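You operate a simulated robot arm through the tools that you are given. There is no shell and no other tool. Be economical: measure what you need, move in short steps, check, and stop when the job is done.

The job below is to be done with a simulated robot arm. You get a single attempt, and the scene is never put back.

## Task
Put one of the pads from the top of the grey bench on the lower shelf of the grey workbench. Press the number three key three times. Take the small grey block on the top of the grey bench and put it away on the chest-high shelf of the parts bay. Take the magenta toner bottle and put it on the pair card. Put one of the black blocks from the top of the grey bench on the small ream there. Put the green block on the upper shelf under the grey bench away on the top of the packing table. Put the blue-tab tape strip on the top of the side bench away on the top of the packing table. Put the blue bin that says "D5" from the top of the side bench on the lower shelf under the grey bench and the blue bin that says "N4" on the top of the grey bench. Put the green double gear from the top of the side bench on the teal mat and the grey double gear on the left end of the gear bench. Put two of the sensors from the top of the side bench on the top of the red desk. Pull the covers drawer open. Any order will do. Set down upright: magenta toner bottle, green block, double gear.

The check looks at the end state, three seconds after you hand in, the way a careful person would. Anything else that was tipped, shoved, dropped, spilled or broken makes it a failure. A push-on lid holds only when it is set on centred and level and pressed home; a screw cap is set on level and turned clockwise until tight.

## Robot
A 6-joint arm with a fingered hand on a trunk, on a base that drives. Base frame: it is fixed to the floor where the robot stands at the start and does not move with it; the origin is under the middle of the robot, x ahead of it, y to its left, z up; the surface under the hand at the start is at about z = 0.82. Units: m, rad, N and s.
With the tool pointing down near the work surface it reaches from about 0.5 to 0.96 m from the robot's upright axis, wherever it stands. Its first joint turns from -2.897 to 2.897 rad. Places, roughly: black block [0.75, -1, 0.75]; blue bin [-1.25, -2, 0.75]; blue-tab tape strip (20x5x3 cm) [-0.4, -2, 0.8]; chest-high shelf of the parts bay [-3.8, 1.7, 1.3]; covers drawer [-3.6, -2, 0.2]; double gear [-1.75, -2.25, 0.75]; green block (5x5x6 cm) [0.5, -1.3, 0.5]; left end of the gear bench [-2, -0.4, 0.8]; lower shelf of the grey workbench [0.8, 1.2, 0.2]; lower shelf under the grey bench [0.6, -0.7, 0.2]; magenta toner bottle [0.75, -0.75, 0.75]; number three key [0.7, 0.2, 0.9]; pad [0.75, 0, 0.75]; pair card [-4, -2.25, 1]; sensor [-1.75, -2.25, 0.75]; small grey block [0.5, -0.5, 0.75]; small ream [0.75, -1.25, 0.75]; teal mat (42x25 cm) [-3.6, -2.04, 0.92]; top of the grey bench [0.7, -0.7, 0.8]; top of the packing table [-1.5, 0.3, 0.8]; top of the red desk [-2, 2.7, 0.7]. Payload 5 kg.
The tool frame sits at the grasp point between the pads (the TCP): z along the fingers, y along the line on which they close. The tips reach 0.043 m beyond it. The gripper opens to 0.144 m. The gripper's body begins 0.05 m behind the TCP. The gripper is a hand of 5 fingers: y runs from the thumb to the fingers, the wrist lies at [-0.021, -0.133, -0.233] in the tool frame, and closing takes about 1.5 s.
Orientation is that of the tool frame in the base frame, as a unit quaternion [x, y, z, w]. With the fingers straight down and the wrist toward the robot, the tool's x, y and z point along [0, 1, 0], [1, 0, 0] and [0, 0, -1] of the base frame.

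## Interface
- The arm moves only by the tool drive_tool. Its argument "series" is a list of rows, each an object of numbers (a shift or turn left out is 0, a gripper value left out holds the last): "tx", "ty", "tz": the shift along the tool's x, y, z in m; "wx", "wy", "wz": the turn, a rotation vector about the tool's x, y, z in rad. In form: [{"tx": .., "ty": .., "tz": .., "wx": .., "wy": .., "wz": ..}, ...]. A call has 1 to 12 rows; each row is the pose to reach, as a shift and turn from the pose commanded when the call began, along the tool's axes at that moment. "grip" is the closure, from 0 (fully open) to 1 (shut), set as the call begins (left out, the last holds). Each row takes 0.2 s and may step no farther than 0.05 m and 0.15 rad from the row before; otherwise, or with a gripper value out of range, the whole call is refused. Where a pose cannot be reached the arm comes as near as it can. A force on the tool above 40 N (or 10 N above the force at the start of the call, whichever is more), or a blocked arm, ends the call early, and 0.2 s more pass. Each finger travels about 0.072 m/s and halts on what it meets, pressing with about 23 N; the grip force reading is that of the motor and also rises with nothing between the fingers. The clock runs only during rows and for 0.2 s after the last one: add rows that repeat a pose to give the fingers time. The reply holds the time, the measured pose of the TCP, the force on the tool along the base axes, the opening and the grip force, in the units named above and with some noise, with the torque about the TCP (base axes, N m) and any sound that the robot's microphone picked up, and new pictures: "show" is both (left out), scene, wrist or none.
- Cameras (640 x 400 px; columns grow to the right, rows downward): "scene" is now at [0.004, 0.1579, 1.5302]; the picture's right is [0.31, -0.95, 0.00], its down [-0.89, -0.29, -0.36] and it looks along [0.34, 0.11, -0.93] (base axes); focal length 214 px, centre (320, 200). "wrist" rides on the gripper at [0.086, -0.109, -0.168] in the tool frame; the picture's right is [-0.80, 0.28, -0.53], its down [-0.54, -0.73, 0.42] and it looks along [-0.27, 0.63, 0.73] (tool axes); focal length 275 px, centre (320, 200). There is no depth. A picture from a camera that has moved, and an enlarged one, comes with that camera's place and axes in the base frame and with its lens. The place of the scene camera against the robot may be out by one fixed shift of up to 0.025 m in any direction.
- lift_body(by): slides the trunk up (or, below 0, down) by that many m; the arm and the scene camera ride with it, the base frame stays. It gives what a move gives, with no picture.
- roll_base(legs): drives the robot by 1 to 6 legs, each [ahead, left, turn to the left] in m, m and rad, along the robot's own axes; the way and the turn of a leg run together, so that a leg with both is an arc; at most 1.5 m and 3.142 rad a leg. The arm and the cameras ride along, it lands a little off, and it stops where it bumps. It gives what a move gives, and a new picture of the scene camera.
- set_grasp(shape): the hand has 5 fingers and takes this shape, open, in about a second: jaw (thumb against the fingers, like two jaws); tri (thumb and two fingers); tip (a fingertip pinch); poke (one finger out to press); point (the index stretched); flat (the hand flat); cup (the hand cupped); fist (a fist). The gripper value then closes the fingers along that shape, each until it touches; the sizes above hold for jaw. It gives what a move gives, with no picture.
- head_to(pan, tilt): turns the head with the scene camera to pan (to the left, within 2.705 rad either way) and tilt (down, from -0.506 to 1.204), counted from straight ahead of the robot. It gives what a move gives, and a new picture of the scene camera.
- inspect(camera, box): a new picture of the part [left, top, right, bottom] of that camera's present view, enlarged. It takes no simulated time.
- job_done(): hands the job in; it is judged then, once.

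Work in short steps. Places have to be worked out from the pictures, the camera data and where the tool is seen: move nearer, look again, correct. Check each grasp and each placing, and mend what went wrong. You have 588 turns and 360 pictures in all, those below and enlarged ones among them. Open the gripper and draw the arm clear of the work before you hand the job in, unless the task says otherwise.

The tools are called after "Emit:" as a command line: name --argument value ..., lists and objects as JSON in quotes. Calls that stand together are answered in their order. drive_tool: Moves the arm, as the interface text tells. Its arguments: {"type":"object","properties":{"series":{"type":"array"},"grip":{"type":"number"},"show":{"type":"string","enum":["both","scene","wrist","none"]}},"required":["series"]} The other tools are called the same way: lift_body (by) slides the trunk up or down; set_grasp (shape) gives the hand a shape; roll_base (legs) drives the base; head_to (pan, tilt) turns the head that bears the scene camera; inspect (camera, box) takes an enlarged picture of a part of a camera's view; job_done () hands the job in.

At the start:

```text
clock: 0.0
ee_pos: [0.4548, -0.1055, 1.2113]
orientation: [0.707, 0.707, 0.0, -0.001]
contact_force: [0.5, -1.0, 0.3]
moment: [0.04, 0.01, 0.0]
finger_gap: 0.1438
grasp_force: 0.0
shape: jaw
trunk travel left (down, up): [-0.475, 0.115]
robot x, y, heading: [-0.0018, 0.0012, 0.002]
head pan, tilt: [0.316, 1.201]
```

scene: 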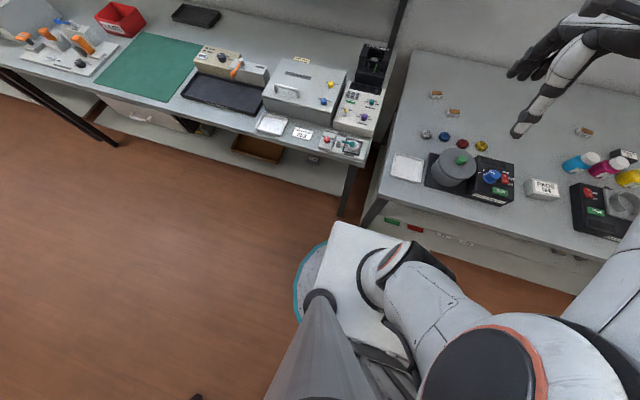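
wrist: 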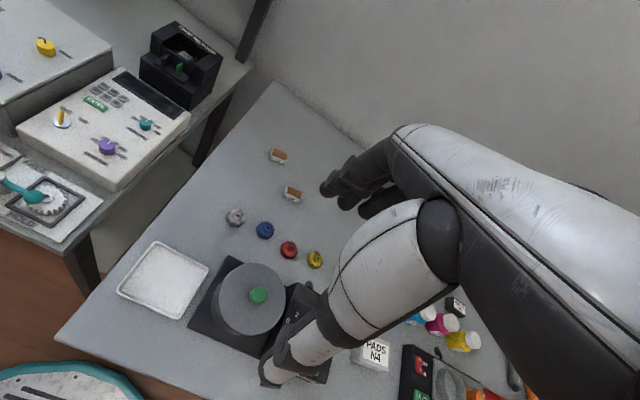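

I'll survey the surroundings with the head first.

Emit:
head_to --pan 0.0 --tilt 0.6

Emit:
head_to --pan -1.0 --tilt 0.6

Emit:
head_to --pan 1.0 --tilt 0.6

Emit:
head_to --pan 2.2 --tilt 0.4

Emit:
head_to --pan -2.2 --tilt 0.4

```text
clock: 1.0
ee_pos: [0.4552, -0.1053, 1.2115]
orientation: [0.707, 0.707, 0.0, 0.0]
contact_force: [0.1, -0.8, 0.5]
moment: [0.0, -0.01, 0.0]
finger_gap: 0.1434
grasp_force: 0.0
shape: jaw
trunk travel left (down, up): [-0.475, 0.115]
robot x, y, heading: [0.0027, 0.0032, -0.004]
head pan, tilt: [0.0, 0.6]
camera scene: at [0.0392, 0.1406, 1.5747], right [0.0, -1.0, 0.0], down [-0.57, 0.0, -0.82], along [0.82, 0.0, -0.57], focal length 214 px, centre (320, 200)
```

scene: 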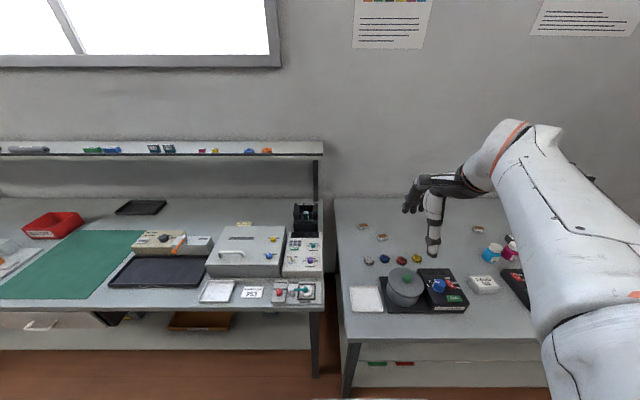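

```text
clock: 2.3
ee_pos: [0.4554, -0.1055, 1.2113]
orientation: [0.707, 0.707, 0.0, 0.0]
contact_force: [0.3, -0.4, -0.6]
moment: [0.01, 0.02, -0.03]
finger_gap: 0.1439
grasp_force: 0.1
shape: jaw
trunk travel left (down, up): [-0.475, 0.115]
robot x, y, heading: [-0.002, -0.0028, -0.0]
head pan, tilt: [-1.0, 0.6]
camera scene: at [-0.0014, 0.0662, 1.5748], right [-0.84, -0.54, 0.0], down [-0.31, 0.48, -0.83], along [0.45, -0.69, -0.56], focal length 214 px, centre (320, 200)
```

scene: 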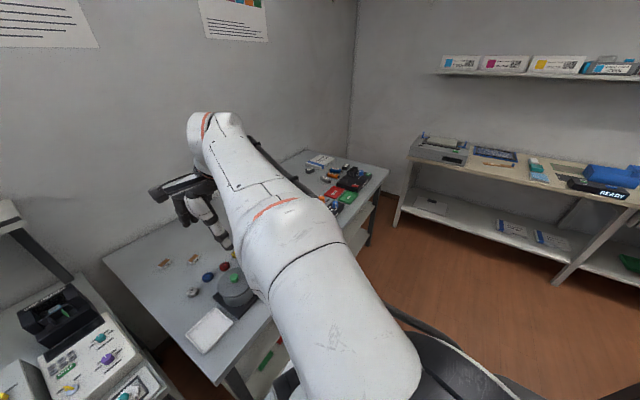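

```text
clock: 4.2
ee_pos: [0.4544, -0.1044, 1.2119]
orientation: [0.707, 0.707, 0.0, 0.0]
contact_force: [0.0, -0.2, 0.0]
moment: [0.03, 0.05, -0.04]
finger_gap: 0.1436
grasp_force: 0.1
shape: jaw
trunk travel left (down, up): [-0.475, 0.115]
robot x, y, heading: [0.0022, 0.0012, -0.002]
head pan, tilt: [1.0, 0.6]
camera scene: at [-0.0014, 0.2149, 1.5748], right [0.84, -0.54, 0.0], down [-0.31, -0.48, -0.83], along [0.45, 0.69, -0.56], focal length 214 px, centre (320, 200)
```

scene: 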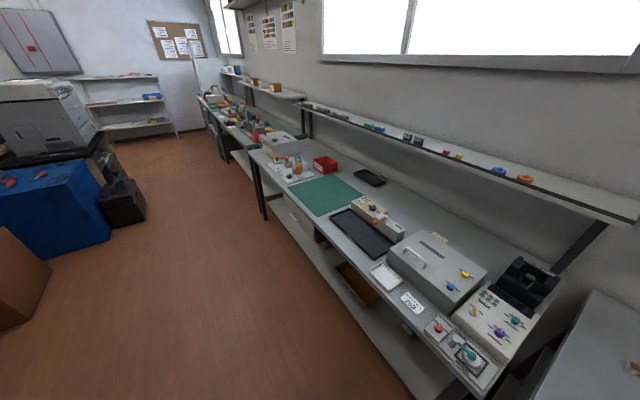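

```text
clock: 5.6
ee_pos: [0.4551, -0.1053, 1.2113]
orientation: [0.707, 0.707, 0.001, 0.0]
contact_force: [0.3, -0.5, -0.2]
moment: [0.0, -0.02, 0.0]
finger_gap: 0.1434
grasp_force: 0.0
shape: jaw
trunk travel left (down, up): [-0.475, 0.115]
robot x, y, heading: [0.0021, -0.0007, 0.001]
head pan, tilt: [2.201, 0.4]
camera scene: at [-0.1037, 0.2154, 1.593], right [0.81, 0.59, 0.0], down [0.23, -0.31, -0.92], along [-0.54, 0.74, -0.39], focal length 214 px, centre (320, 200)
```

scene: 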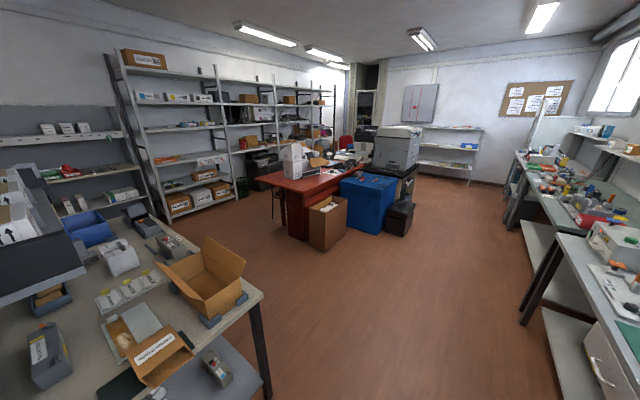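

```text
clock: 9.1
ee_pos: [0.455, -0.106, 1.2115]
orientation: [0.707, 0.708, -0.001, 0.0]
contact_force: [-1.2, -0.6, -0.3]
moment: [-0.02, 0.02, 0.0]
finger_gap: 0.1436
grasp_force: 0.1
shape: jaw
trunk travel left (down, up): [-0.475, 0.115]
robot x, y, heading: [0.0033, -0.0002, -0.002]
head pan, tilt: [-2.201, 0.4]
camera scene: at [-0.1037, 0.0657, 1.593], right [-0.81, 0.59, 0.0], down [0.23, 0.31, -0.92], along [-0.54, -0.74, -0.39], focal length 214 px, centre (320, 200)
```

scene: 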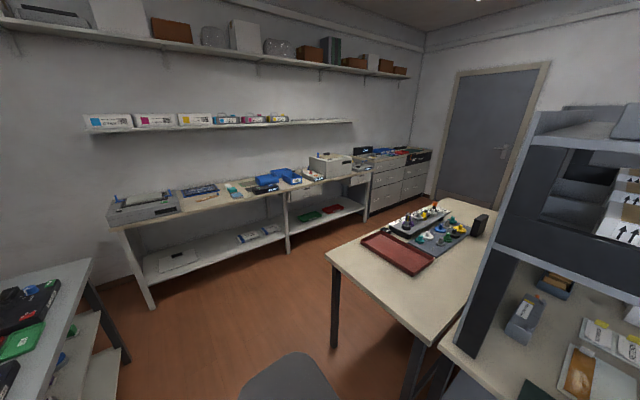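

Emit:
head_to --pan -0.2 --tilt 0.9

Emit:
inspect --camera "scene" --box '[160, 100, 400, 250]'

Emit:
inspect --camera "wrist" --box '[100, 100, 340, 250]'

Emit:
inspect --camera "wrist" --box '[380, 280, 572, 400]'

```text
clock: 11.1
ee_pos: [0.4551, -0.1039, 1.2112]
orientation: [0.707, 0.708, 0.001, 0.0]
contact_force: [0.4, 0.0, 0.3]
moment: [0.0, 0.01, 0.0]
finger_gap: 0.1437
grasp_force: 0.0
shape: jaw
trunk travel left (down, up): [-0.475, 0.115]
robot x, y, heading: [0.0031, 0.0008, -0.004]
head pan, tilt: [-0.201, 0.901]
camera scene: at [0.0248, 0.1254, 1.55], right [-0.2, -0.98, 0.0], down [-0.77, 0.16, -0.62], along [0.61, -0.12, -0.78], focal length 214 px, centre (320, 200)
```

scene: 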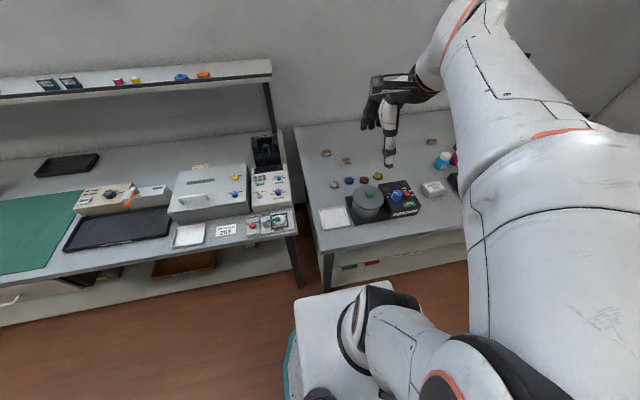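

```text
2.67 times, centred on (280, 175) of scene
camera zoom: at [0.0248, 0.1254, 1.55], right [-0.2, -0.98, 0.0], down [-0.77, 0.16, -0.62], along [0.61, -0.12, -0.78], focal length 572 px, centre (427, 267)
```

zoom: 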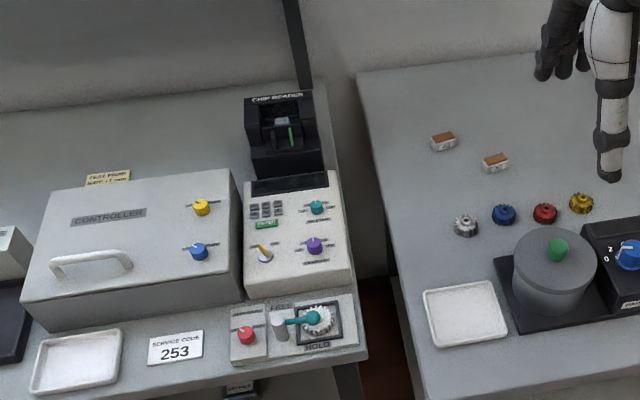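

```text
2.67 times, centred on (220, 175) of wrist
camera zoom: at [0.3457, -0.0199, 1.3801], right [0.28, -0.8, 0.53], down [-0.73, -0.54, -0.42], along [0.63, -0.27, -0.73], focal length 734 px, centre (587, 267)
```

zoom: 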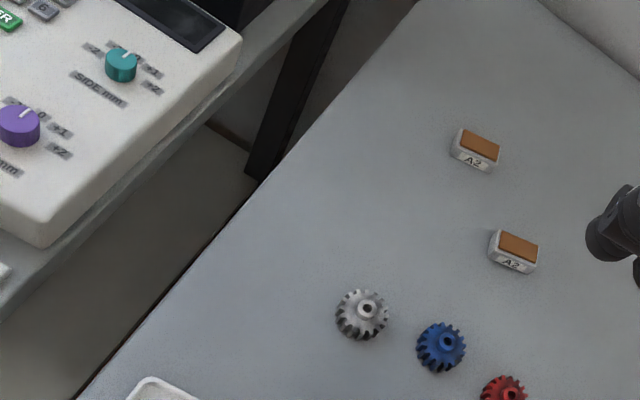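

```text
3.33 times, centred on (476, 340) of wrist
camera zoom: at [0.3457, -0.0199, 1.3801], right [0.28, -0.8, 0.53], down [-0.73, -0.54, -0.42], along [0.63, -0.27, -0.73], focal length 918 px, centre (-200, -267)
```

zoom: 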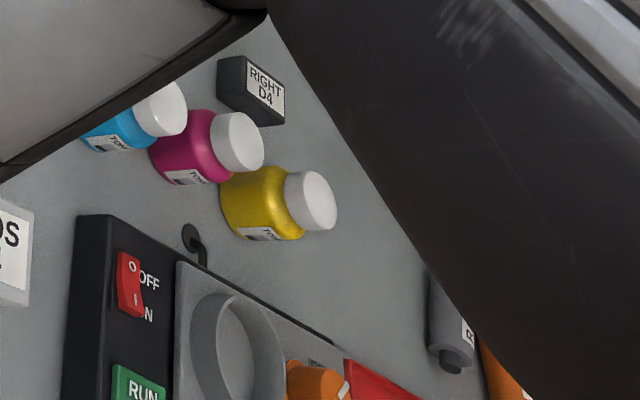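

Emit:
head_to --pan 0.3 --tilt 0.9

Emit:
inspect --camera "wrist" --box '[40, 50, 200, 150]'

```text
clock: 12.0
ee_pos: [0.4552, -0.105, 1.2126]
orientation: [0.707, 0.707, 0.001, 0.001]
contact_force: [-0.6, -0.8, 0.6]
moment: [0.03, 0.02, 0.01]
finger_gap: 0.1434
grasp_force: 0.1
shape: jaw
trunk travel left (down, up): [-0.475, 0.115]
robot x, y, heading: [-0.0011, -0.0005, 0.001]
head pan, tilt: [0.3, 0.901]
camera scene: at [0.0229, 0.1628, 1.55], right [0.29, -0.96, 0.0], down [-0.75, -0.23, -0.62], along [0.59, 0.18, -0.78], focal length 214 px, centre (320, 200)
```

scene: 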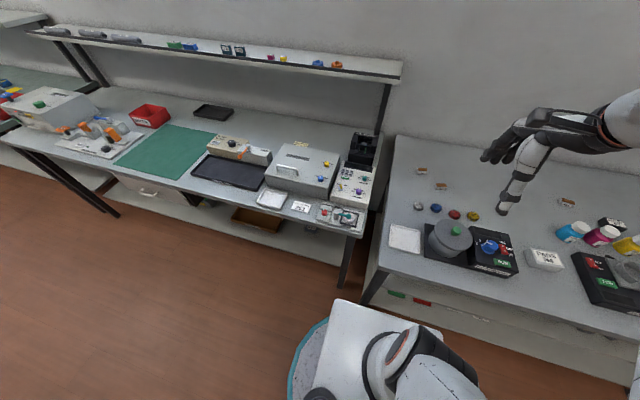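

```text
4.00 times, centred on (120, 100) of wrist
camera zoom: at [0.3457, -0.0199, 1.3801], right [0.28, -0.8, 0.53], down [-0.73, -0.54, -0.42], along [0.63, -0.27, -0.73], focal length 1101 px, centre (1120, 600)
```

zoom: 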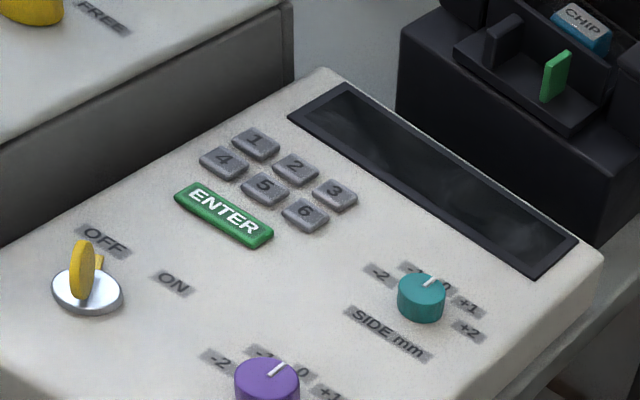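

Emit:
inspect --camera "scene" --box '[310, 140, 406, 200]'

Emit:
set_grasp --shape "poke"

Emit:
drive_tool --series '[{"tx": 0.05}, {"tx": 0.1, "ty": 0.02}, {"tx": 0.15, "ty": 0.05, "tz": 0.03}, {"tx": 0.2, "ty": 0.08, "tz": 0.06}, {"tx": 0.25, "ty": 0.11, "tz": 0.09}]'

```text
6.67 times, centred on (358, 170) of scene
camera zoom: at [0.0229, 0.1628, 1.55], right [0.29, -0.96, 0.0], down [-0.75, -0.23, -0.62], along [0.59, 0.18, -0.78], focal length 1430 px, centre (67, 400)
```

zoom: 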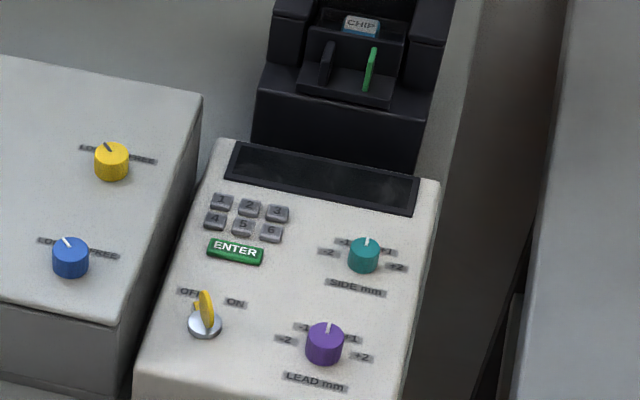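

```text
clock: 12.9
ee_pos: [0.4542, -0.1053, 1.2114]
orientation: [0.707, 0.707, -0.001, 0.0]
contact_force: [-0.7, 0.9, -0.6]
moment: [0.0, 0.0, 0.02]
finger_gap: 0.0001
grasp_force: 0.1
shape: poke
trunk travel left (down, up): [-0.475, 0.115]
robot x, y, heading: [0.0005, -0.0037, 0.001]
head pan, tilt: [0.3, 0.901]
```

```text
refused: row 2 steps farther than a row can; nothing moved
```

Key 3 is near (0.689, 0.225, 0.913) by triangulation. I move above it to see where the poke fingertip sits.

Emit:
drive_tool --series '[{"tx": 0.045}, {"tx": 0.085, "ty": 0.02}, {"tx": 0.125, "ty": 0.04, "tz": 0.02}, {"tx": 0.165, "ty": 0.06, "tz": 0.04}, {"tx": 0.205, "ty": 0.08, "tz": 0.06}, {"tx": 0.245, "ty": 0.1, "tz": 0.08}, {"tx": 0.28, "ty": 0.12, "tz": 0.1}, {"tx": 0.31, "ty": 0.15, "tz": 0.12}, {"tx": 0.32, "ty": 0.18, "tz": 0.14}]'

```text
clock: 14.9
ee_pos: [0.6344, 0.2143, 1.07]
orientation: [0.707, 0.707, 0.0, -0.001]
contact_force: [0.9, 0.4, -0.7]
moment: [-0.03, 0.0, -0.01]
finger_gap: 0.0
grasp_force: 0.0
shape: poke
trunk travel left (down, up): [-0.475, 0.115]
robot x, y, heading: [-0.0003, 0.004, 0.001]
head pan, tilt: [0.3, 0.901]
camera scene: at [0.0235, 0.1632, 1.5499], right [0.3, -0.96, 0.0], down [-0.75, -0.23, -0.62], along [0.59, 0.18, -0.78], focal length 214 px, centre (320, 200)
camera wrist: at [0.5262, 0.3005, 1.2394], right [0.28, -0.8, 0.53], down [-0.73, -0.54, -0.42], along [0.63, -0.27, -0.73], focal length 275 px, centre (320, 200)
```

scene: 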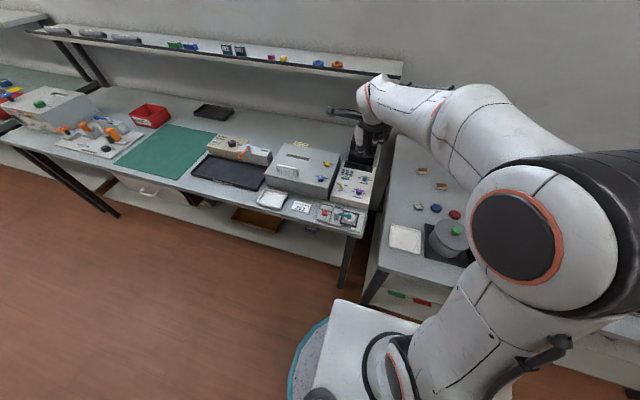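
wrist: 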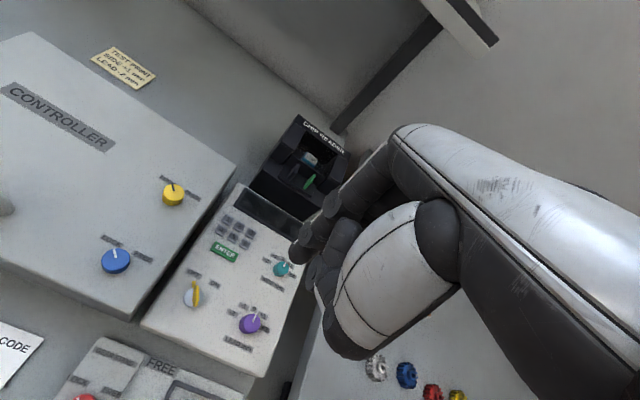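

Emit:
inspect --camera "scene" --box '[310, 80, 406, 200]'

Emit:
inspect --camera "wrist" --box '[190, 120, 430, 300]'

```text
3.33 times, centred on (358, 140) of scene
camera zoom: at [0.0235, 0.1632, 1.5499], right [0.3, -0.96, 0.0], down [-0.75, -0.23, -0.62], along [0.59, 0.18, -0.78], focal length 715 px, centre (193, 400)
```

zoom: 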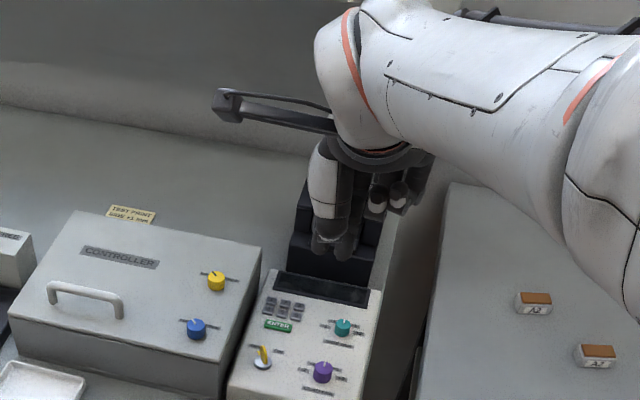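

```text
2.22 times, centred on (310, 210) of wrist
camera zoom: at [0.5262, 0.3005, 1.2394], right [0.28, -0.8, 0.53], down [-0.73, -0.54, -0.42], along [0.63, -0.27, -0.73], focal length 612 px, centre (342, 178)
```

zoom: 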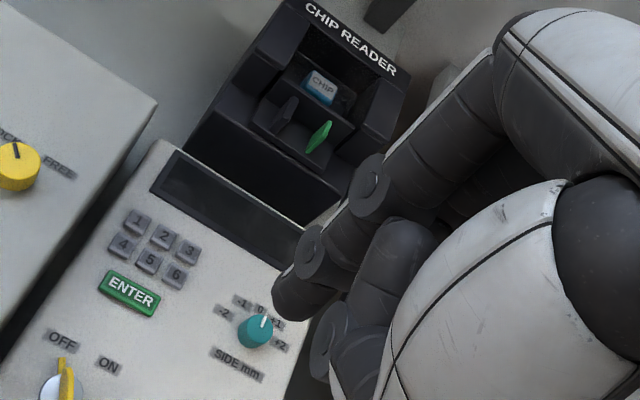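

Emit:
drive_tool --series '[{"tx": 0.005, "ty": 0.03, "tz": 0.03}, {"tx": 0.011, "ty": 0.055, "tz": 0.065}]'

Emit:
inspect --camera "wrist" --box '[190, 120, 430, 300]'

Emit:
inspect --camera "scene" --box '[310, 110, 406, 200]'

```text
clock: 15.5
ee_pos: [0.6921, 0.2276, 1.0062]
orientation: [0.707, 0.707, 0.0, 0.0]
contact_force: [0.8, 0.0, 0.1]
moment: [0.0, 0.01, 0.02]
finger_gap: 0.0
grasp_force: 0.1
shape: poke
trunk travel left (down, up): [-0.475, 0.115]
robot x, y, heading: [-0.0003, 0.0001, -0.001]
head pan, tilt: [0.3, 0.901]
camera scene: at [0.0239, 0.1632, 1.55], right [0.3, -0.96, 0.0], down [-0.75, -0.23, -0.62], along [0.59, 0.18, -0.78], focal length 214 px, centre (320, 200)
camera wrist: at [0.5824, 0.312, 1.175], right [0.28, -0.8, 0.53], down [-0.73, -0.54, -0.42], along [0.63, -0.27, -0.73], focal length 275 px, centre (320, 200)
```

scene: 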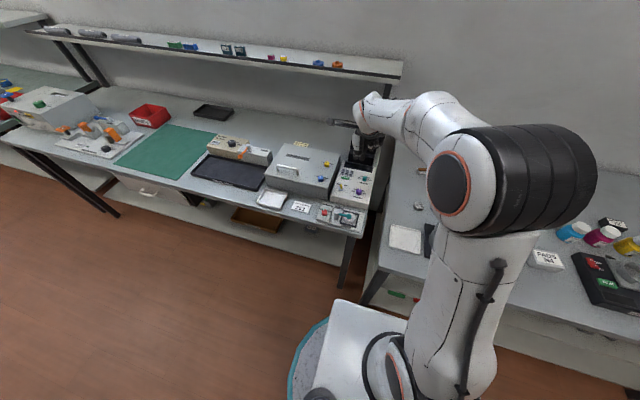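
wrist: 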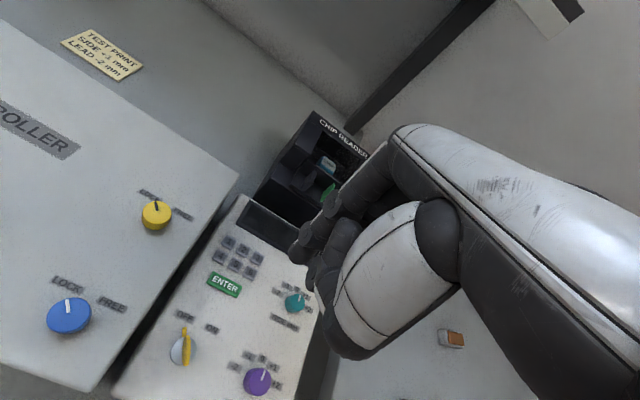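

```text
2.22 times, centred on (310, 210) of wrist
camera zoom: at [0.5824, 0.312, 1.175], right [0.28, -0.8, 0.53], down [-0.73, -0.54, -0.42], along [0.63, -0.27, -0.73], focal length 612 px, centre (342, 178)
```

zoom: 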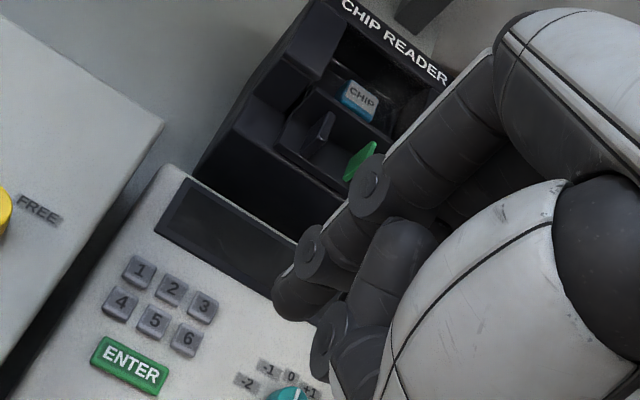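

```text
4.44 times, centred on (358, 155) of scene
camera zoom: at [0.0239, 0.1632, 1.55], right [0.3, -0.96, 0.0], down [-0.75, -0.23, -0.62], along [0.59, 0.18, -0.78], focal length 953 px, centre (151, 400)
```

zoom: 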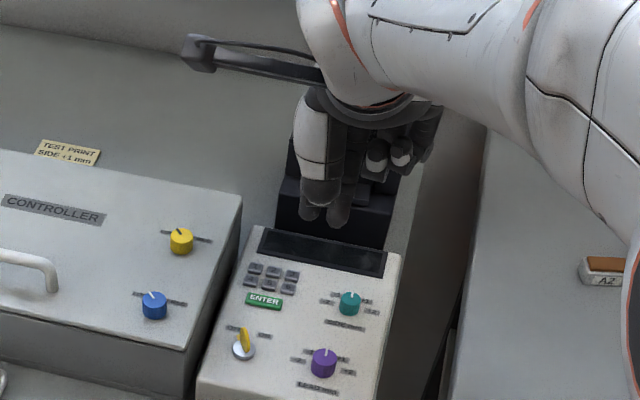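

Emit:
drive_tool --series '[{"tz": 0.015}, {"tz": 0.03}]' --show "none"

Emit:
inspect --camera "wrist" --box '[190, 120, 430, 300]'

Emit:
inspect --camera "scene" --box '[330, 130, 394, 190]'

```text
clock: 16.1
ee_pos: [0.691, 0.2254, 0.9755]
orientation: [0.707, 0.707, 0.0, 0.0]
contact_force: [0.9, -0.3, 0.2]
moment: [-0.01, 0.02, -0.01]
finger_gap: 0.0001
grasp_force: 0.0
shape: poke
trunk travel left (down, up): [-0.475, 0.115]
robot x, y, heading: [-0.0007, 0.0036, -0.0]
head pan, tilt: [0.3, 0.901]
```

```text
2.22 times, centred on (310, 210) of wrist
camera zoom: at [0.5811, 0.3113, 1.1446], right [0.28, -0.8, 0.53], down [-0.73, -0.54, -0.42], along [0.63, -0.27, -0.73], focal length 612 px, centre (342, 178)
```

zoom: 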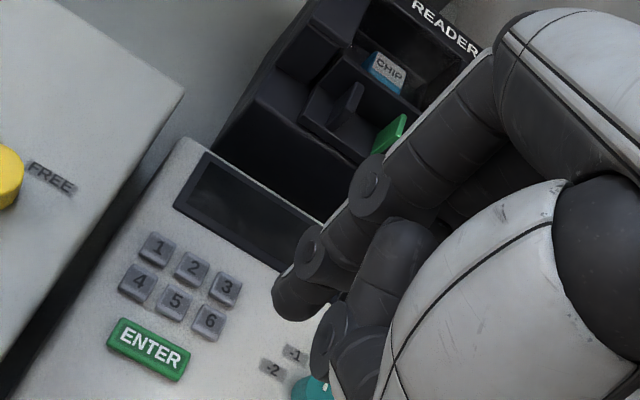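

```text
6.67 times, centred on (362, 160) of scene
camera zoom: at [0.0234, 0.1631, 1.55], right [0.3, -0.96, 0.0], down [-0.75, -0.23, -0.62], along [0.59, 0.18, -0.78], focal length 1430 px, centre (40, 467)
```

zoom: 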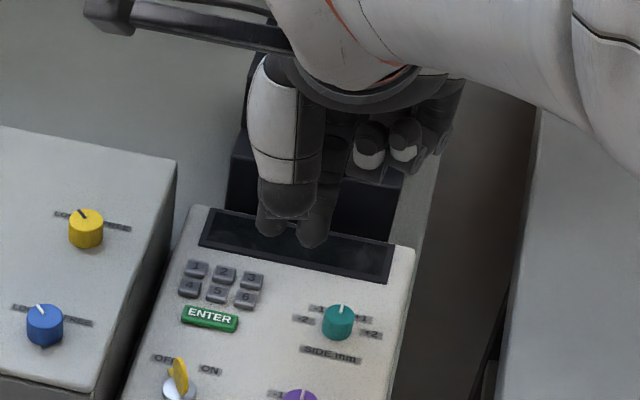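

Re-triangulating from two wrist views gives key 3 at about (0.718, 0.246, 0.870). I shift over it and go down a little.

Emit:
drive_tool --series '[{"ty": 0.023, "tx": 0.01, "tz": 0.01}, {"ty": 0.023, "tx": 0.01, "tz": 0.035}]' --show "none"

Emit:
inspect --camera "wrist" --box '[190, 120, 430, 300]'

Emit:
inspect --camera "scene" --box '[330, 130, 394, 190]'

```text
clock: 16.7
ee_pos: [0.714, 0.2358, 0.9411]
orientation: [0.707, 0.707, 0.0, 0.001]
contact_force: [0.5, -0.3, -0.8]
moment: [0.01, 0.0, -0.03]
finger_gap: 0.0001
grasp_force: 0.1
shape: poke
trunk travel left (down, up): [-0.475, 0.115]
robot x, y, heading: [-0.0017, 0.0003, -0.0]
head pan, tilt: [0.3, 0.901]
```

```text
2.22 times, centred on (310, 210) of wrist
camera zoom: at [0.6044, 0.3214, 1.1099], right [0.28, -0.8, 0.53], down [-0.73, -0.54, -0.42], along [0.63, -0.27, -0.73], focal length 612 px, centre (342, 178)
```

zoom: 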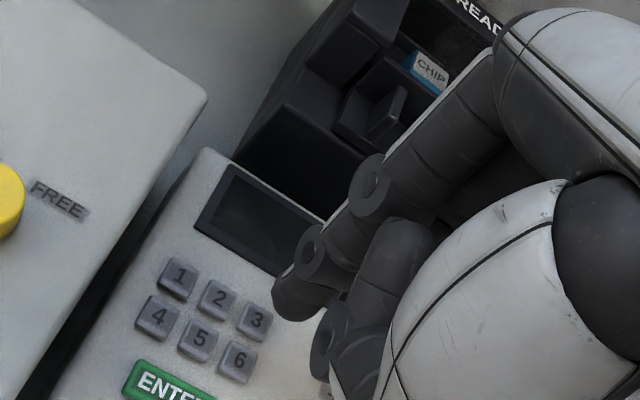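

```text
6.67 times, centred on (362, 160) of scene
camera zoom: at [0.0235, 0.1631, 1.55], right [0.3, -0.96, 0.0], down [-0.75, -0.23, -0.62], along [0.59, 0.18, -0.78], focal length 1430 px, centre (40, 467)
```

zoom: 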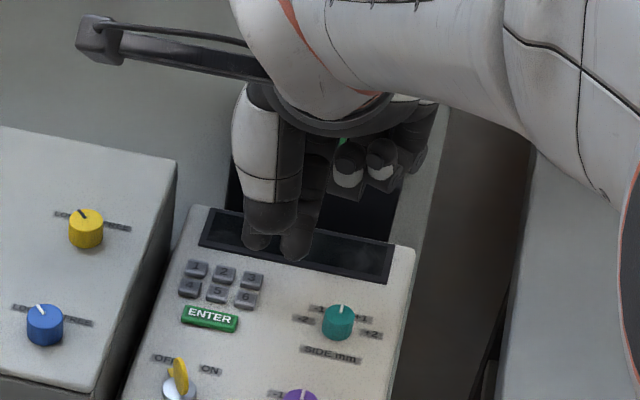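

Emit:
inspect --camera "wrist" --box '[260, 190, 420, 290]'

Emit:
inspect --camera "scene" --box '[345, 140, 385, 180]'

```text
4.00 times, centred on (340, 240) of wrist
camera zoom: at [0.6044, 0.3214, 1.1099], right [0.28, -0.8, 0.53], down [-0.73, -0.54, -0.42], along [0.63, -0.27, -0.73], focal length 1101 px, centre (240, 40)
```

zoom: 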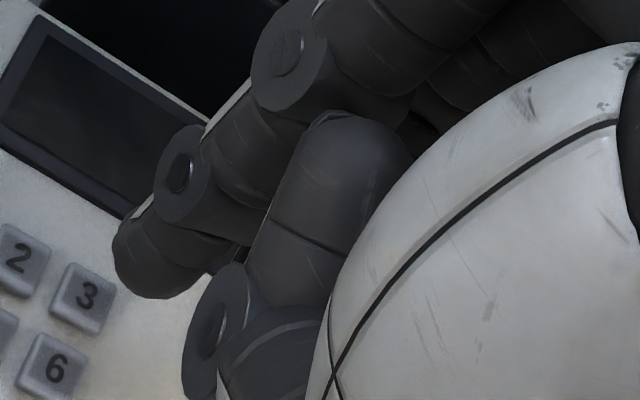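

```text
10.00 times, centred on (365, 160) of scene
camera zoom: at [0.0235, 0.1631, 1.55], right [0.3, -0.96, 0.0], down [-0.75, -0.23, -0.62], along [0.59, 0.18, -0.78], focal length 2145 px, centre (-130, 600)
```

zoom: 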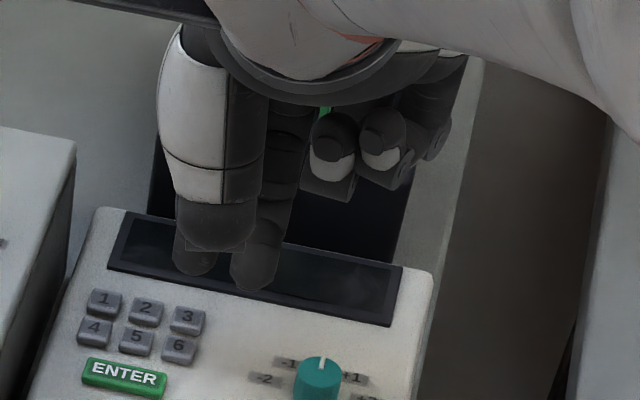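

Emit:
drive_tool --series '[{"ty": 0.003, "tx": 0.003, "tz": 0.015}, {"ty": 0.003, "tx": 0.003, "tz": 0.02}]' --show "none"

Emit:
inspect --camera "wrist" --box '[200, 170, 360, 290]'

Emit:
inspect --camera "scene" --box '[345, 140, 385, 180]'

```text
clock: 17.3
ee_pos: [0.7147, 0.2399, 0.921]
orientation: [0.707, 0.707, 0.0, 0.0]
contact_force: [0.4, 0.4, -0.4]
moment: [-0.01, -0.03, 0.02]
finger_gap: 0.0002
grasp_force: 0.2
shape: poke
trunk travel left (down, up): [-0.475, 0.115]
robot x, y, heading: [0.0001, -0.0013, -0.001]
head pan, tilt: [0.3, 0.901]
```

```text
3.33 times, centred on (280, 230) of wrist
camera zoom: at [0.6067, 0.3246, 1.0899], right [0.28, -0.8, 0.53], down [-0.73, -0.54, -0.42], along [0.63, -0.27, -0.73], focal length 918 px, centre (453, 100)
```

zoom: 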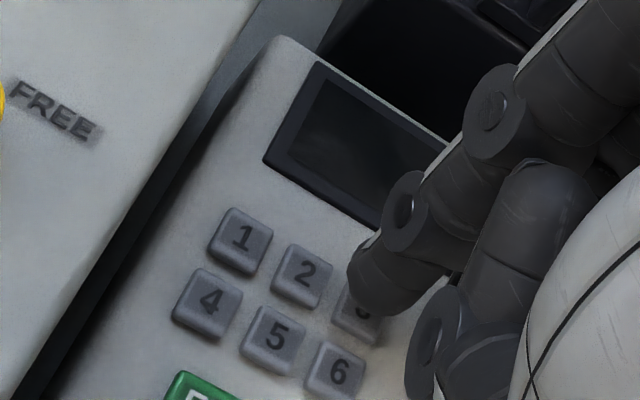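

```text
10.00 times, centred on (365, 160) of scene
camera zoom: at [0.0233, 0.1631, 1.55], right [0.3, -0.96, 0.0], down [-0.75, -0.23, -0.62], along [0.59, 0.18, -0.78], focal length 2145 px, centre (-130, 600)
```

zoom: 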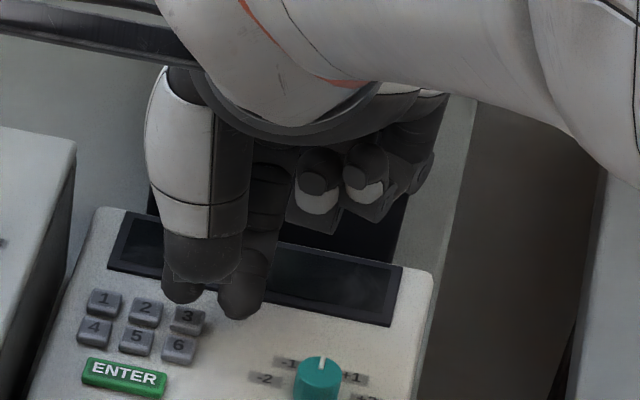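

Emit:
drive_tool --series '[{"tz": 0.005}, {"tz": 0.008}, {"tz": 0.011}]' --show "none"

Emit:
inspect --camera "wrist" --box '[200, 170, 360, 290]'

```text
clock: 18.1
ee_pos: [0.7149, 0.2385, 0.9104]
orientation: [0.707, 0.707, 0.001, 0.001]
contact_force: [-0.5, 1.2, 2.5]
moment: [0.05, -0.02, -0.05]
finger_gap: 0.0
grasp_force: 0.0
shape: poke
trunk travel left (down, up): [-0.475, 0.115]
robot x, y, heading: [0.0026, -0.0022, -0.003]
head pan, tilt: [0.3, 0.901]
heard: click, click
```

```text
3.33 times, centred on (280, 230) of wrist
camera zoom: at [0.6065, 0.3242, 1.0795], right [0.28, -0.8, 0.53], down [-0.73, -0.54, -0.42], along [0.63, -0.27, -0.73], focal length 918 px, centre (453, 100)
```

zoom: 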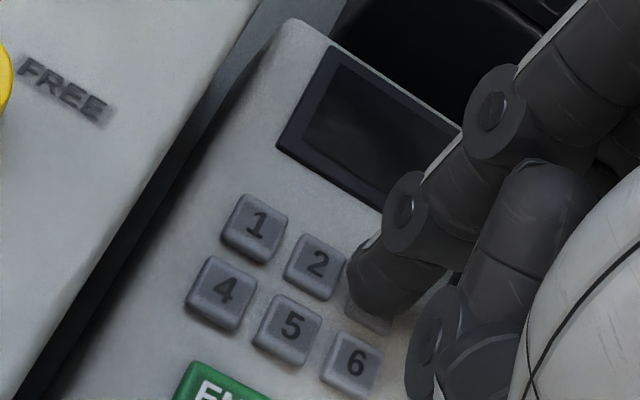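

Emit:
inspect --camera "scene" --box '[345, 150, 385, 180]'

Emit:
drive_tool --series '[{"tz": -0.01}, {"tz": -0.025}]' --show "none"

Emit:
inspect --camera "wrist" --box '[200, 130, 360, 290]'

```text
13.33 times, centred on (365, 165) of scene
camera zoom: at [0.0228, 0.1629, 1.5501], right [0.3, -0.96, 0.0], down [-0.75, -0.23, -0.62], along [0.59, 0.18, -0.78], focal length 2860 px, centre (-280, 667)
```

zoom: 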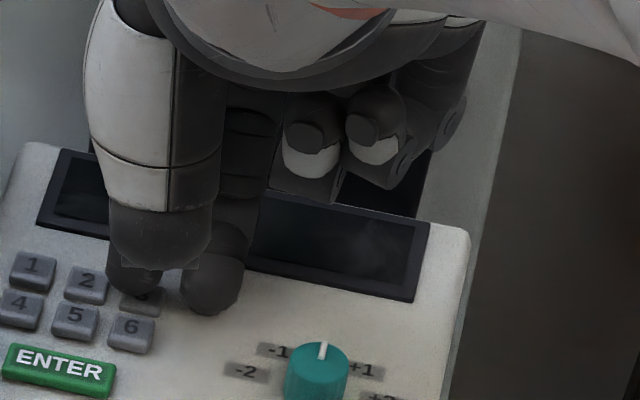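

```text
clock: 18.7
ee_pos: [0.7162, 0.2382, 0.9348]
orientation: [0.707, 0.708, 0.0, 0.0]
contact_force: [-0.1, -0.2, 0.1]
moment: [0.03, -0.01, -0.02]
finger_gap: 0.0001
grasp_force: 0.0
shape: poke
trunk travel left (down, up): [-0.475, 0.115]
robot x, y, heading: [-0.0002, -0.0002, 0.002]
head pan, tilt: [0.3, 0.901]
```

```text
2.50 times, centred on (280, 210) of wrist
camera zoom: at [0.6067, 0.3239, 1.104], right [0.28, -0.8, 0.53], down [-0.73, -0.54, -0.42], along [0.63, -0.27, -0.73], focal length 688 px, centre (420, 175)
```

zoom: 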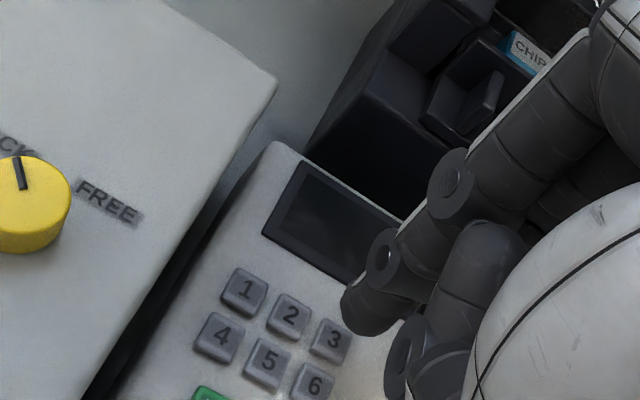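

Emit:
drive_tool --series '[{"tz": 0.015}, {"tz": 0.018}, {"tz": 0.018}]' --show "none"

Emit:
drive_tool --series '[{"tz": 0.002}]' --show "none"

Emit:
drive_tool --series '[{"tz": 0.002}]' --show "none"

```text
clock: 19.5
ee_pos: [0.7154, 0.2388, 0.9156]
orientation: [0.707, 0.707, -0.001, 0.0]
contact_force: [0.0, 1.2, 0.9]
moment: [-0.01, 0.05, -0.03]
finger_gap: 0.0
grasp_force: 0.2
shape: poke
trunk travel left (down, up): [-0.475, 0.115]
robot x, y, heading: [0.0004, 0.0009, 0.001]
head pan, tilt: [0.3, 0.901]
```

```text
clock: 19.9
ee_pos: [0.7159, 0.2384, 0.9147]
orientation: [0.707, 0.707, 0.0, 0.0]
contact_force: [-0.2, 0.2, 0.4]
moment: [-0.02, -0.03, 0.0]
finger_gap: 0.0002
grasp_force: 0.0
shape: poke
trunk travel left (down, up): [-0.475, 0.115]
robot x, y, heading: [0.0008, 0.0002, 0.002]
head pan, tilt: [0.3, 0.901]
```

```text
clock: 20.3
ee_pos: [0.7149, 0.2395, 0.9128]
orientation: [0.708, 0.706, 0.0, 0.0]
contact_force: [-0.4, 0.1, 0.1]
moment: [0.01, 0.02, 0.03]
finger_gap: 0.0
grasp_force: 0.1
shape: poke
trunk travel left (down, up): [-0.475, 0.115]
robot x, y, heading: [0.0015, 0.0029, 0.001]
head pan, tilt: [0.3, 0.901]
```

Emit:
drive_tool --series '[{"tz": 0.001}]' --show "none"

Emit:
drive_tool --series '[{"tz": 0.001}]' --show "none"

Emit:
drive_tool --series '[{"tz": 0.001}]' --show "none"

```text
clock: 20.7
ee_pos: [0.7159, 0.2402, 0.9123]
orientation: [0.707, 0.707, 0.0, 0.001]
contact_force: [0.2, -0.6, 1.6]
moment: [0.01, 0.05, 0.02]
finger_gap: 0.0
grasp_force: 0.0
shape: poke
trunk travel left (down, up): [-0.475, 0.115]
robot x, y, heading: [-0.0019, -0.0003, -0.004]
head pan, tilt: [0.3, 0.901]
heard: click
```

```text
clock: 21.1
ee_pos: [0.715, 0.239, 0.9113]
orientation: [0.707, 0.707, 0.0, 0.001]
contact_force: [-0.4, 0.7, 2.3]
moment: [0.07, -0.03, 0.0]
finger_gap: 0.0
grasp_force: 0.1
shape: poke
trunk travel left (down, up): [-0.475, 0.115]
robot x, y, heading: [0.0002, -0.0002, -0.002]
head pan, tilt: [0.3, 0.901]
```

```text
clock: 21.5
ee_pos: [0.716, 0.239, 0.9112]
orientation: [0.707, 0.707, -0.001, 0.0]
contact_force: [-0.8, 1.1, 2.8]
moment: [0.07, 0.03, -0.02]
finger_gap: 0.0
grasp_force: 0.1
shape: poke
trunk travel left (down, up): [-0.475, 0.115]
robot x, y, heading: [0.0001, 0.0013, -0.0]
head pan, tilt: [0.3, 0.901]
heard: click
```

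Emit:
inspect --camera "wrist" --box '[230, 190, 310, 260]'

Emit:
drive_tool --series '[{"tz": -0.0005}, {"tz": -0.001}]' --show "none"

Emit:
drive_tool --series '[{"tz": 0.0005}, {"tz": 0.001}]' --show "none"

```text
5.71 times, centred on (270, 225) of wrist
camera zoom: at [0.6068, 0.3242, 1.0793], right [0.28, -0.8, 0.53], down [-0.73, -0.54, -0.42], along [0.63, -0.27, -0.73], focal length 1573 px, centre (606, 57)
```

zoom: 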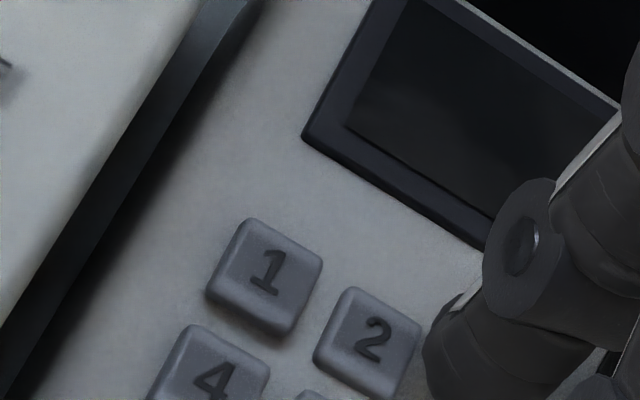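

```text
clock: 22.1
ee_pos: [0.7156, 0.2386, 0.9117]
orientation: [0.707, 0.707, 0.0, -0.001]
contact_force: [0.0, 0.5, 0.0]
moment: [-0.01, 0.0, 0.02]
finger_gap: 0.0001
grasp_force: 0.0
shape: poke
trunk travel left (down, up): [-0.475, 0.115]
robot x, y, heading: [-0.0019, -0.0004, 0.005]
head pan, tilt: [0.3, 0.901]
```

```text
clock: 22.7
ee_pos: [0.7153, 0.2381, 0.911]
orientation: [0.707, 0.707, -0.001, -0.001]
contact_force: [0.8, -0.1, 1.2]
moment: [0.04, 0.04, 0.02]
finger_gap: 0.0
grasp_force: 0.0
shape: poke
trunk travel left (down, up): [-0.475, 0.115]
robot x, y, heading: [0.0005, 0.001, 0.003]
head pan, tilt: [0.3, 0.901]
```

Emit:
drive_tool --series '[{"tz": -0.01}, {"tz": -0.01}, {"tz": 0.0}, {"tz": 0.001}, {"tz": 0.001}]' --show "none"

Emit:
inspect --camera "scene" --box '[345, 150, 385, 180]'

```text
clock: 23.9
ee_pos: [0.7165, 0.2389, 0.9097]
orientation: [0.707, 0.707, 0.0, 0.0]
contact_force: [0.6, -0.2, 1.9]
moment: [-0.03, -0.02, 0.01]
finger_gap: 0.0
grasp_force: 0.0
shape: poke
trunk travel left (down, up): [-0.475, 0.115]
robot x, y, heading: [-0.0031, -0.0035, 0.004]
head pan, tilt: [0.3, 0.901]
heard: click
```

```text
13.33 times, centred on (365, 165) of scene
camera zoom: at [0.0228, 0.1628, 1.55], right [0.3, -0.96, 0.0], down [-0.75, -0.23, -0.62], along [0.59, 0.18, -0.78], focal length 2860 px, centre (-280, 667)
```

zoom: 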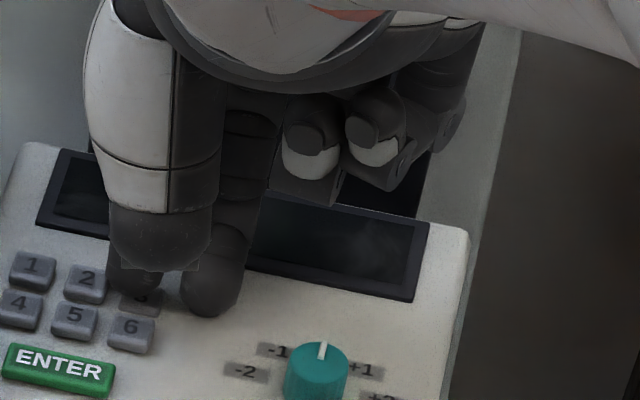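

Key 3 has been visibly pressed three times. Now I lift clear, switch to jaw, and head for the pads.

Emit:
drive_tool --series '[{"tz": -0.04}, {"tz": -0.08}, {"tz": -0.11, "tx": -0.03}, {"tz": -0.11, "tx": -0.075}, {"tz": -0.11, "tx": -0.12}, {"tz": -0.11, "tx": -0.165}, {"tz": -0.11, "tx": -0.21}, {"tz": -0.11, "tx": -0.255}, {"tz": -0.11, "tx": -0.3}, {"tz": -0.11, "tx": -0.34}]' --show "none"

Emit:
set_grasp --shape "jaw"

Emit:
inspect --camera "wrist" --box '[0, 0, 640, 400]'

Emit:
head_to --pan -0.1 --tilt 0.8

```text
clock: 26.1
ee_pos: [0.7154, -0.1012, 1.019]
orientation: [0.707, 0.708, 0.0, 0.0]
contact_force: [-0.7, 1.0, 0.8]
moment: [0.0, -0.02, -0.01]
finger_gap: 0.0001
grasp_force: 0.0
shape: poke
trunk travel left (down, up): [-0.475, 0.115]
robot x, y, heading: [-0.0026, 0.002, 0.0]
head pan, tilt: [0.3, 0.901]
```

```text
clock: 27.0
ee_pos: [0.7148, -0.1014, 1.0205]
orientation: [0.707, 0.708, 0.0, 0.0]
contact_force: [0.1, 0.4, 0.5]
moment: [0.0, 0.02, -0.01]
finger_gap: 0.144
grasp_force: 0.1
shape: jaw
trunk travel left (down, up): [-0.475, 0.115]
robot x, y, heading: [-0.0029, -0.0015, 0.001]
head pan, tilt: [0.3, 0.901]
```

```text
1.00 times, centred on (320, 200) of wrist (not enlarged: the box is as wide or as high as the picture)
camera zoom: at [0.6066, -0.0156, 1.1882], right [0.28, -0.8, 0.53], down [-0.73, -0.54, -0.42], along [0.63, -0.27, -0.73], focal length 275 px, centre (320, 200)
```

zoom: 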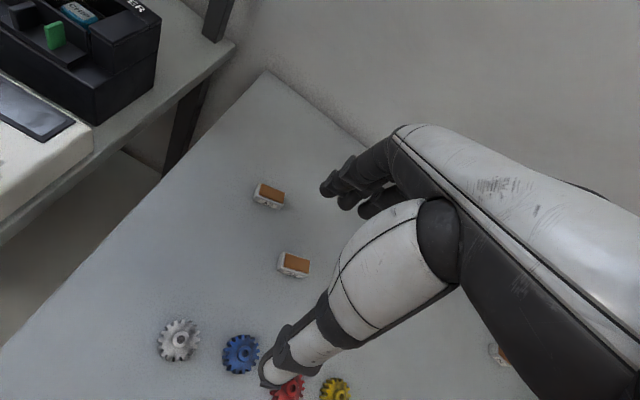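

```text
clock: 27.9
ee_pos: [0.7168, -0.1011, 1.0189]
orientation: [0.707, 0.707, 0.0, 0.0]
contact_force: [-0.5, 0.9, -0.6]
moment: [0.0, 0.01, 0.04]
finger_gap: 0.1438
grasp_force: 0.1
shape: jaw
trunk travel left (down, up): [-0.475, 0.115]
robot x, y, heading: [0.0012, -0.0002, -0.003]
head pan, tilt: [-0.099, 0.799]
camera scene: at [0.0312, 0.1326, 1.5579], right [-0.1, -1.0, 0.0], down [-0.71, 0.07, -0.7], along [0.69, -0.07, -0.72], focal length 214 px, centre (320, 200)
```

scene: 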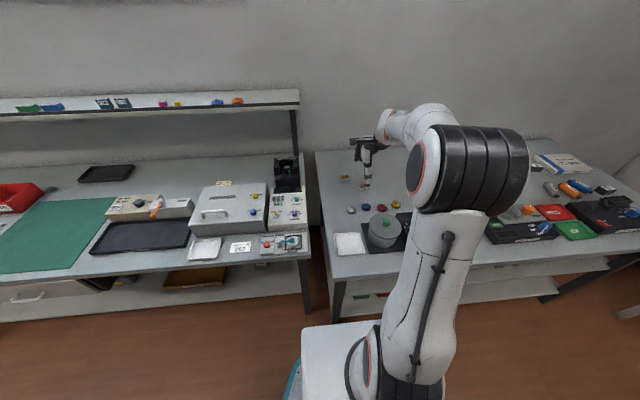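

Pad 2 triangulates to (0.783, -0.147), top z ≈ 0.828. Moving above it with half-closed jaw.

Emit:
drive_tool --series '[{"tx": -0.023, "ty": 0.034}, {"tx": -0.046, "ty": 0.068}, {"tx": -0.046, "ty": 0.068, "tz": 0.04}, {"tx": -0.046, "ty": 0.068, "tz": 0.08}, {"tx": -0.046, "ty": 0.068, "tz": 0.11}]' --grip 0.4 --show "wrist"

Emit:
inspect --camera "scene" --box '[320, 130, 448, 210]'

```text
clock: 29.1
ee_pos: [0.783, -0.1485, 0.91]
orientation: [0.707, 0.707, 0.0, 0.0]
contact_force: [0.6, 0.5, 0.0]
moment: [0.0, 0.0, -0.01]
finger_gap: 0.0867
grasp_force: 0.0
shape: jaw
trunk travel left (down, up): [-0.475, 0.115]
robot x, y, heading: [0.0048, 0.0021, -0.004]
head pan, tilt: [-0.099, 0.799]
camera wrist: at [0.6745, -0.0626, 1.0783], right [0.28, -0.8, 0.53], down [-0.73, -0.54, -0.42], along [0.63, -0.27, -0.73], focal length 275 px, centre (320, 200)
```

wrist: 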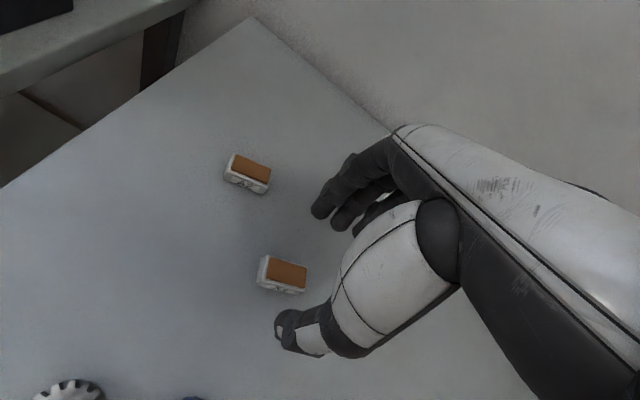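

```text
5.00 times, centred on (384, 170) of scene
camera zoom: at [0.0315, 0.1324, 1.558], right [-0.1, -0.99, 0.0], down [-0.71, 0.07, -0.7], along [0.69, -0.07, -0.72], focal length 1072 px, centre (0, 350)
```

zoom: 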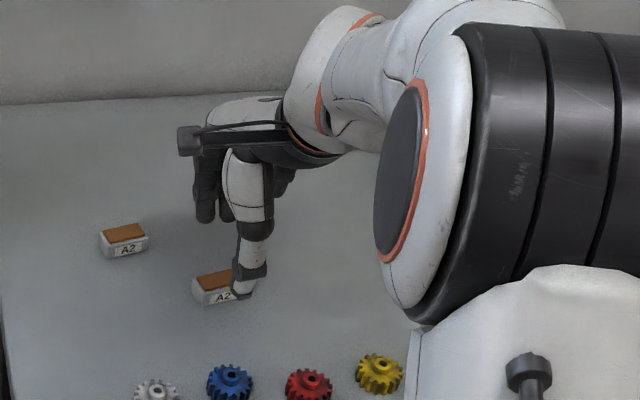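

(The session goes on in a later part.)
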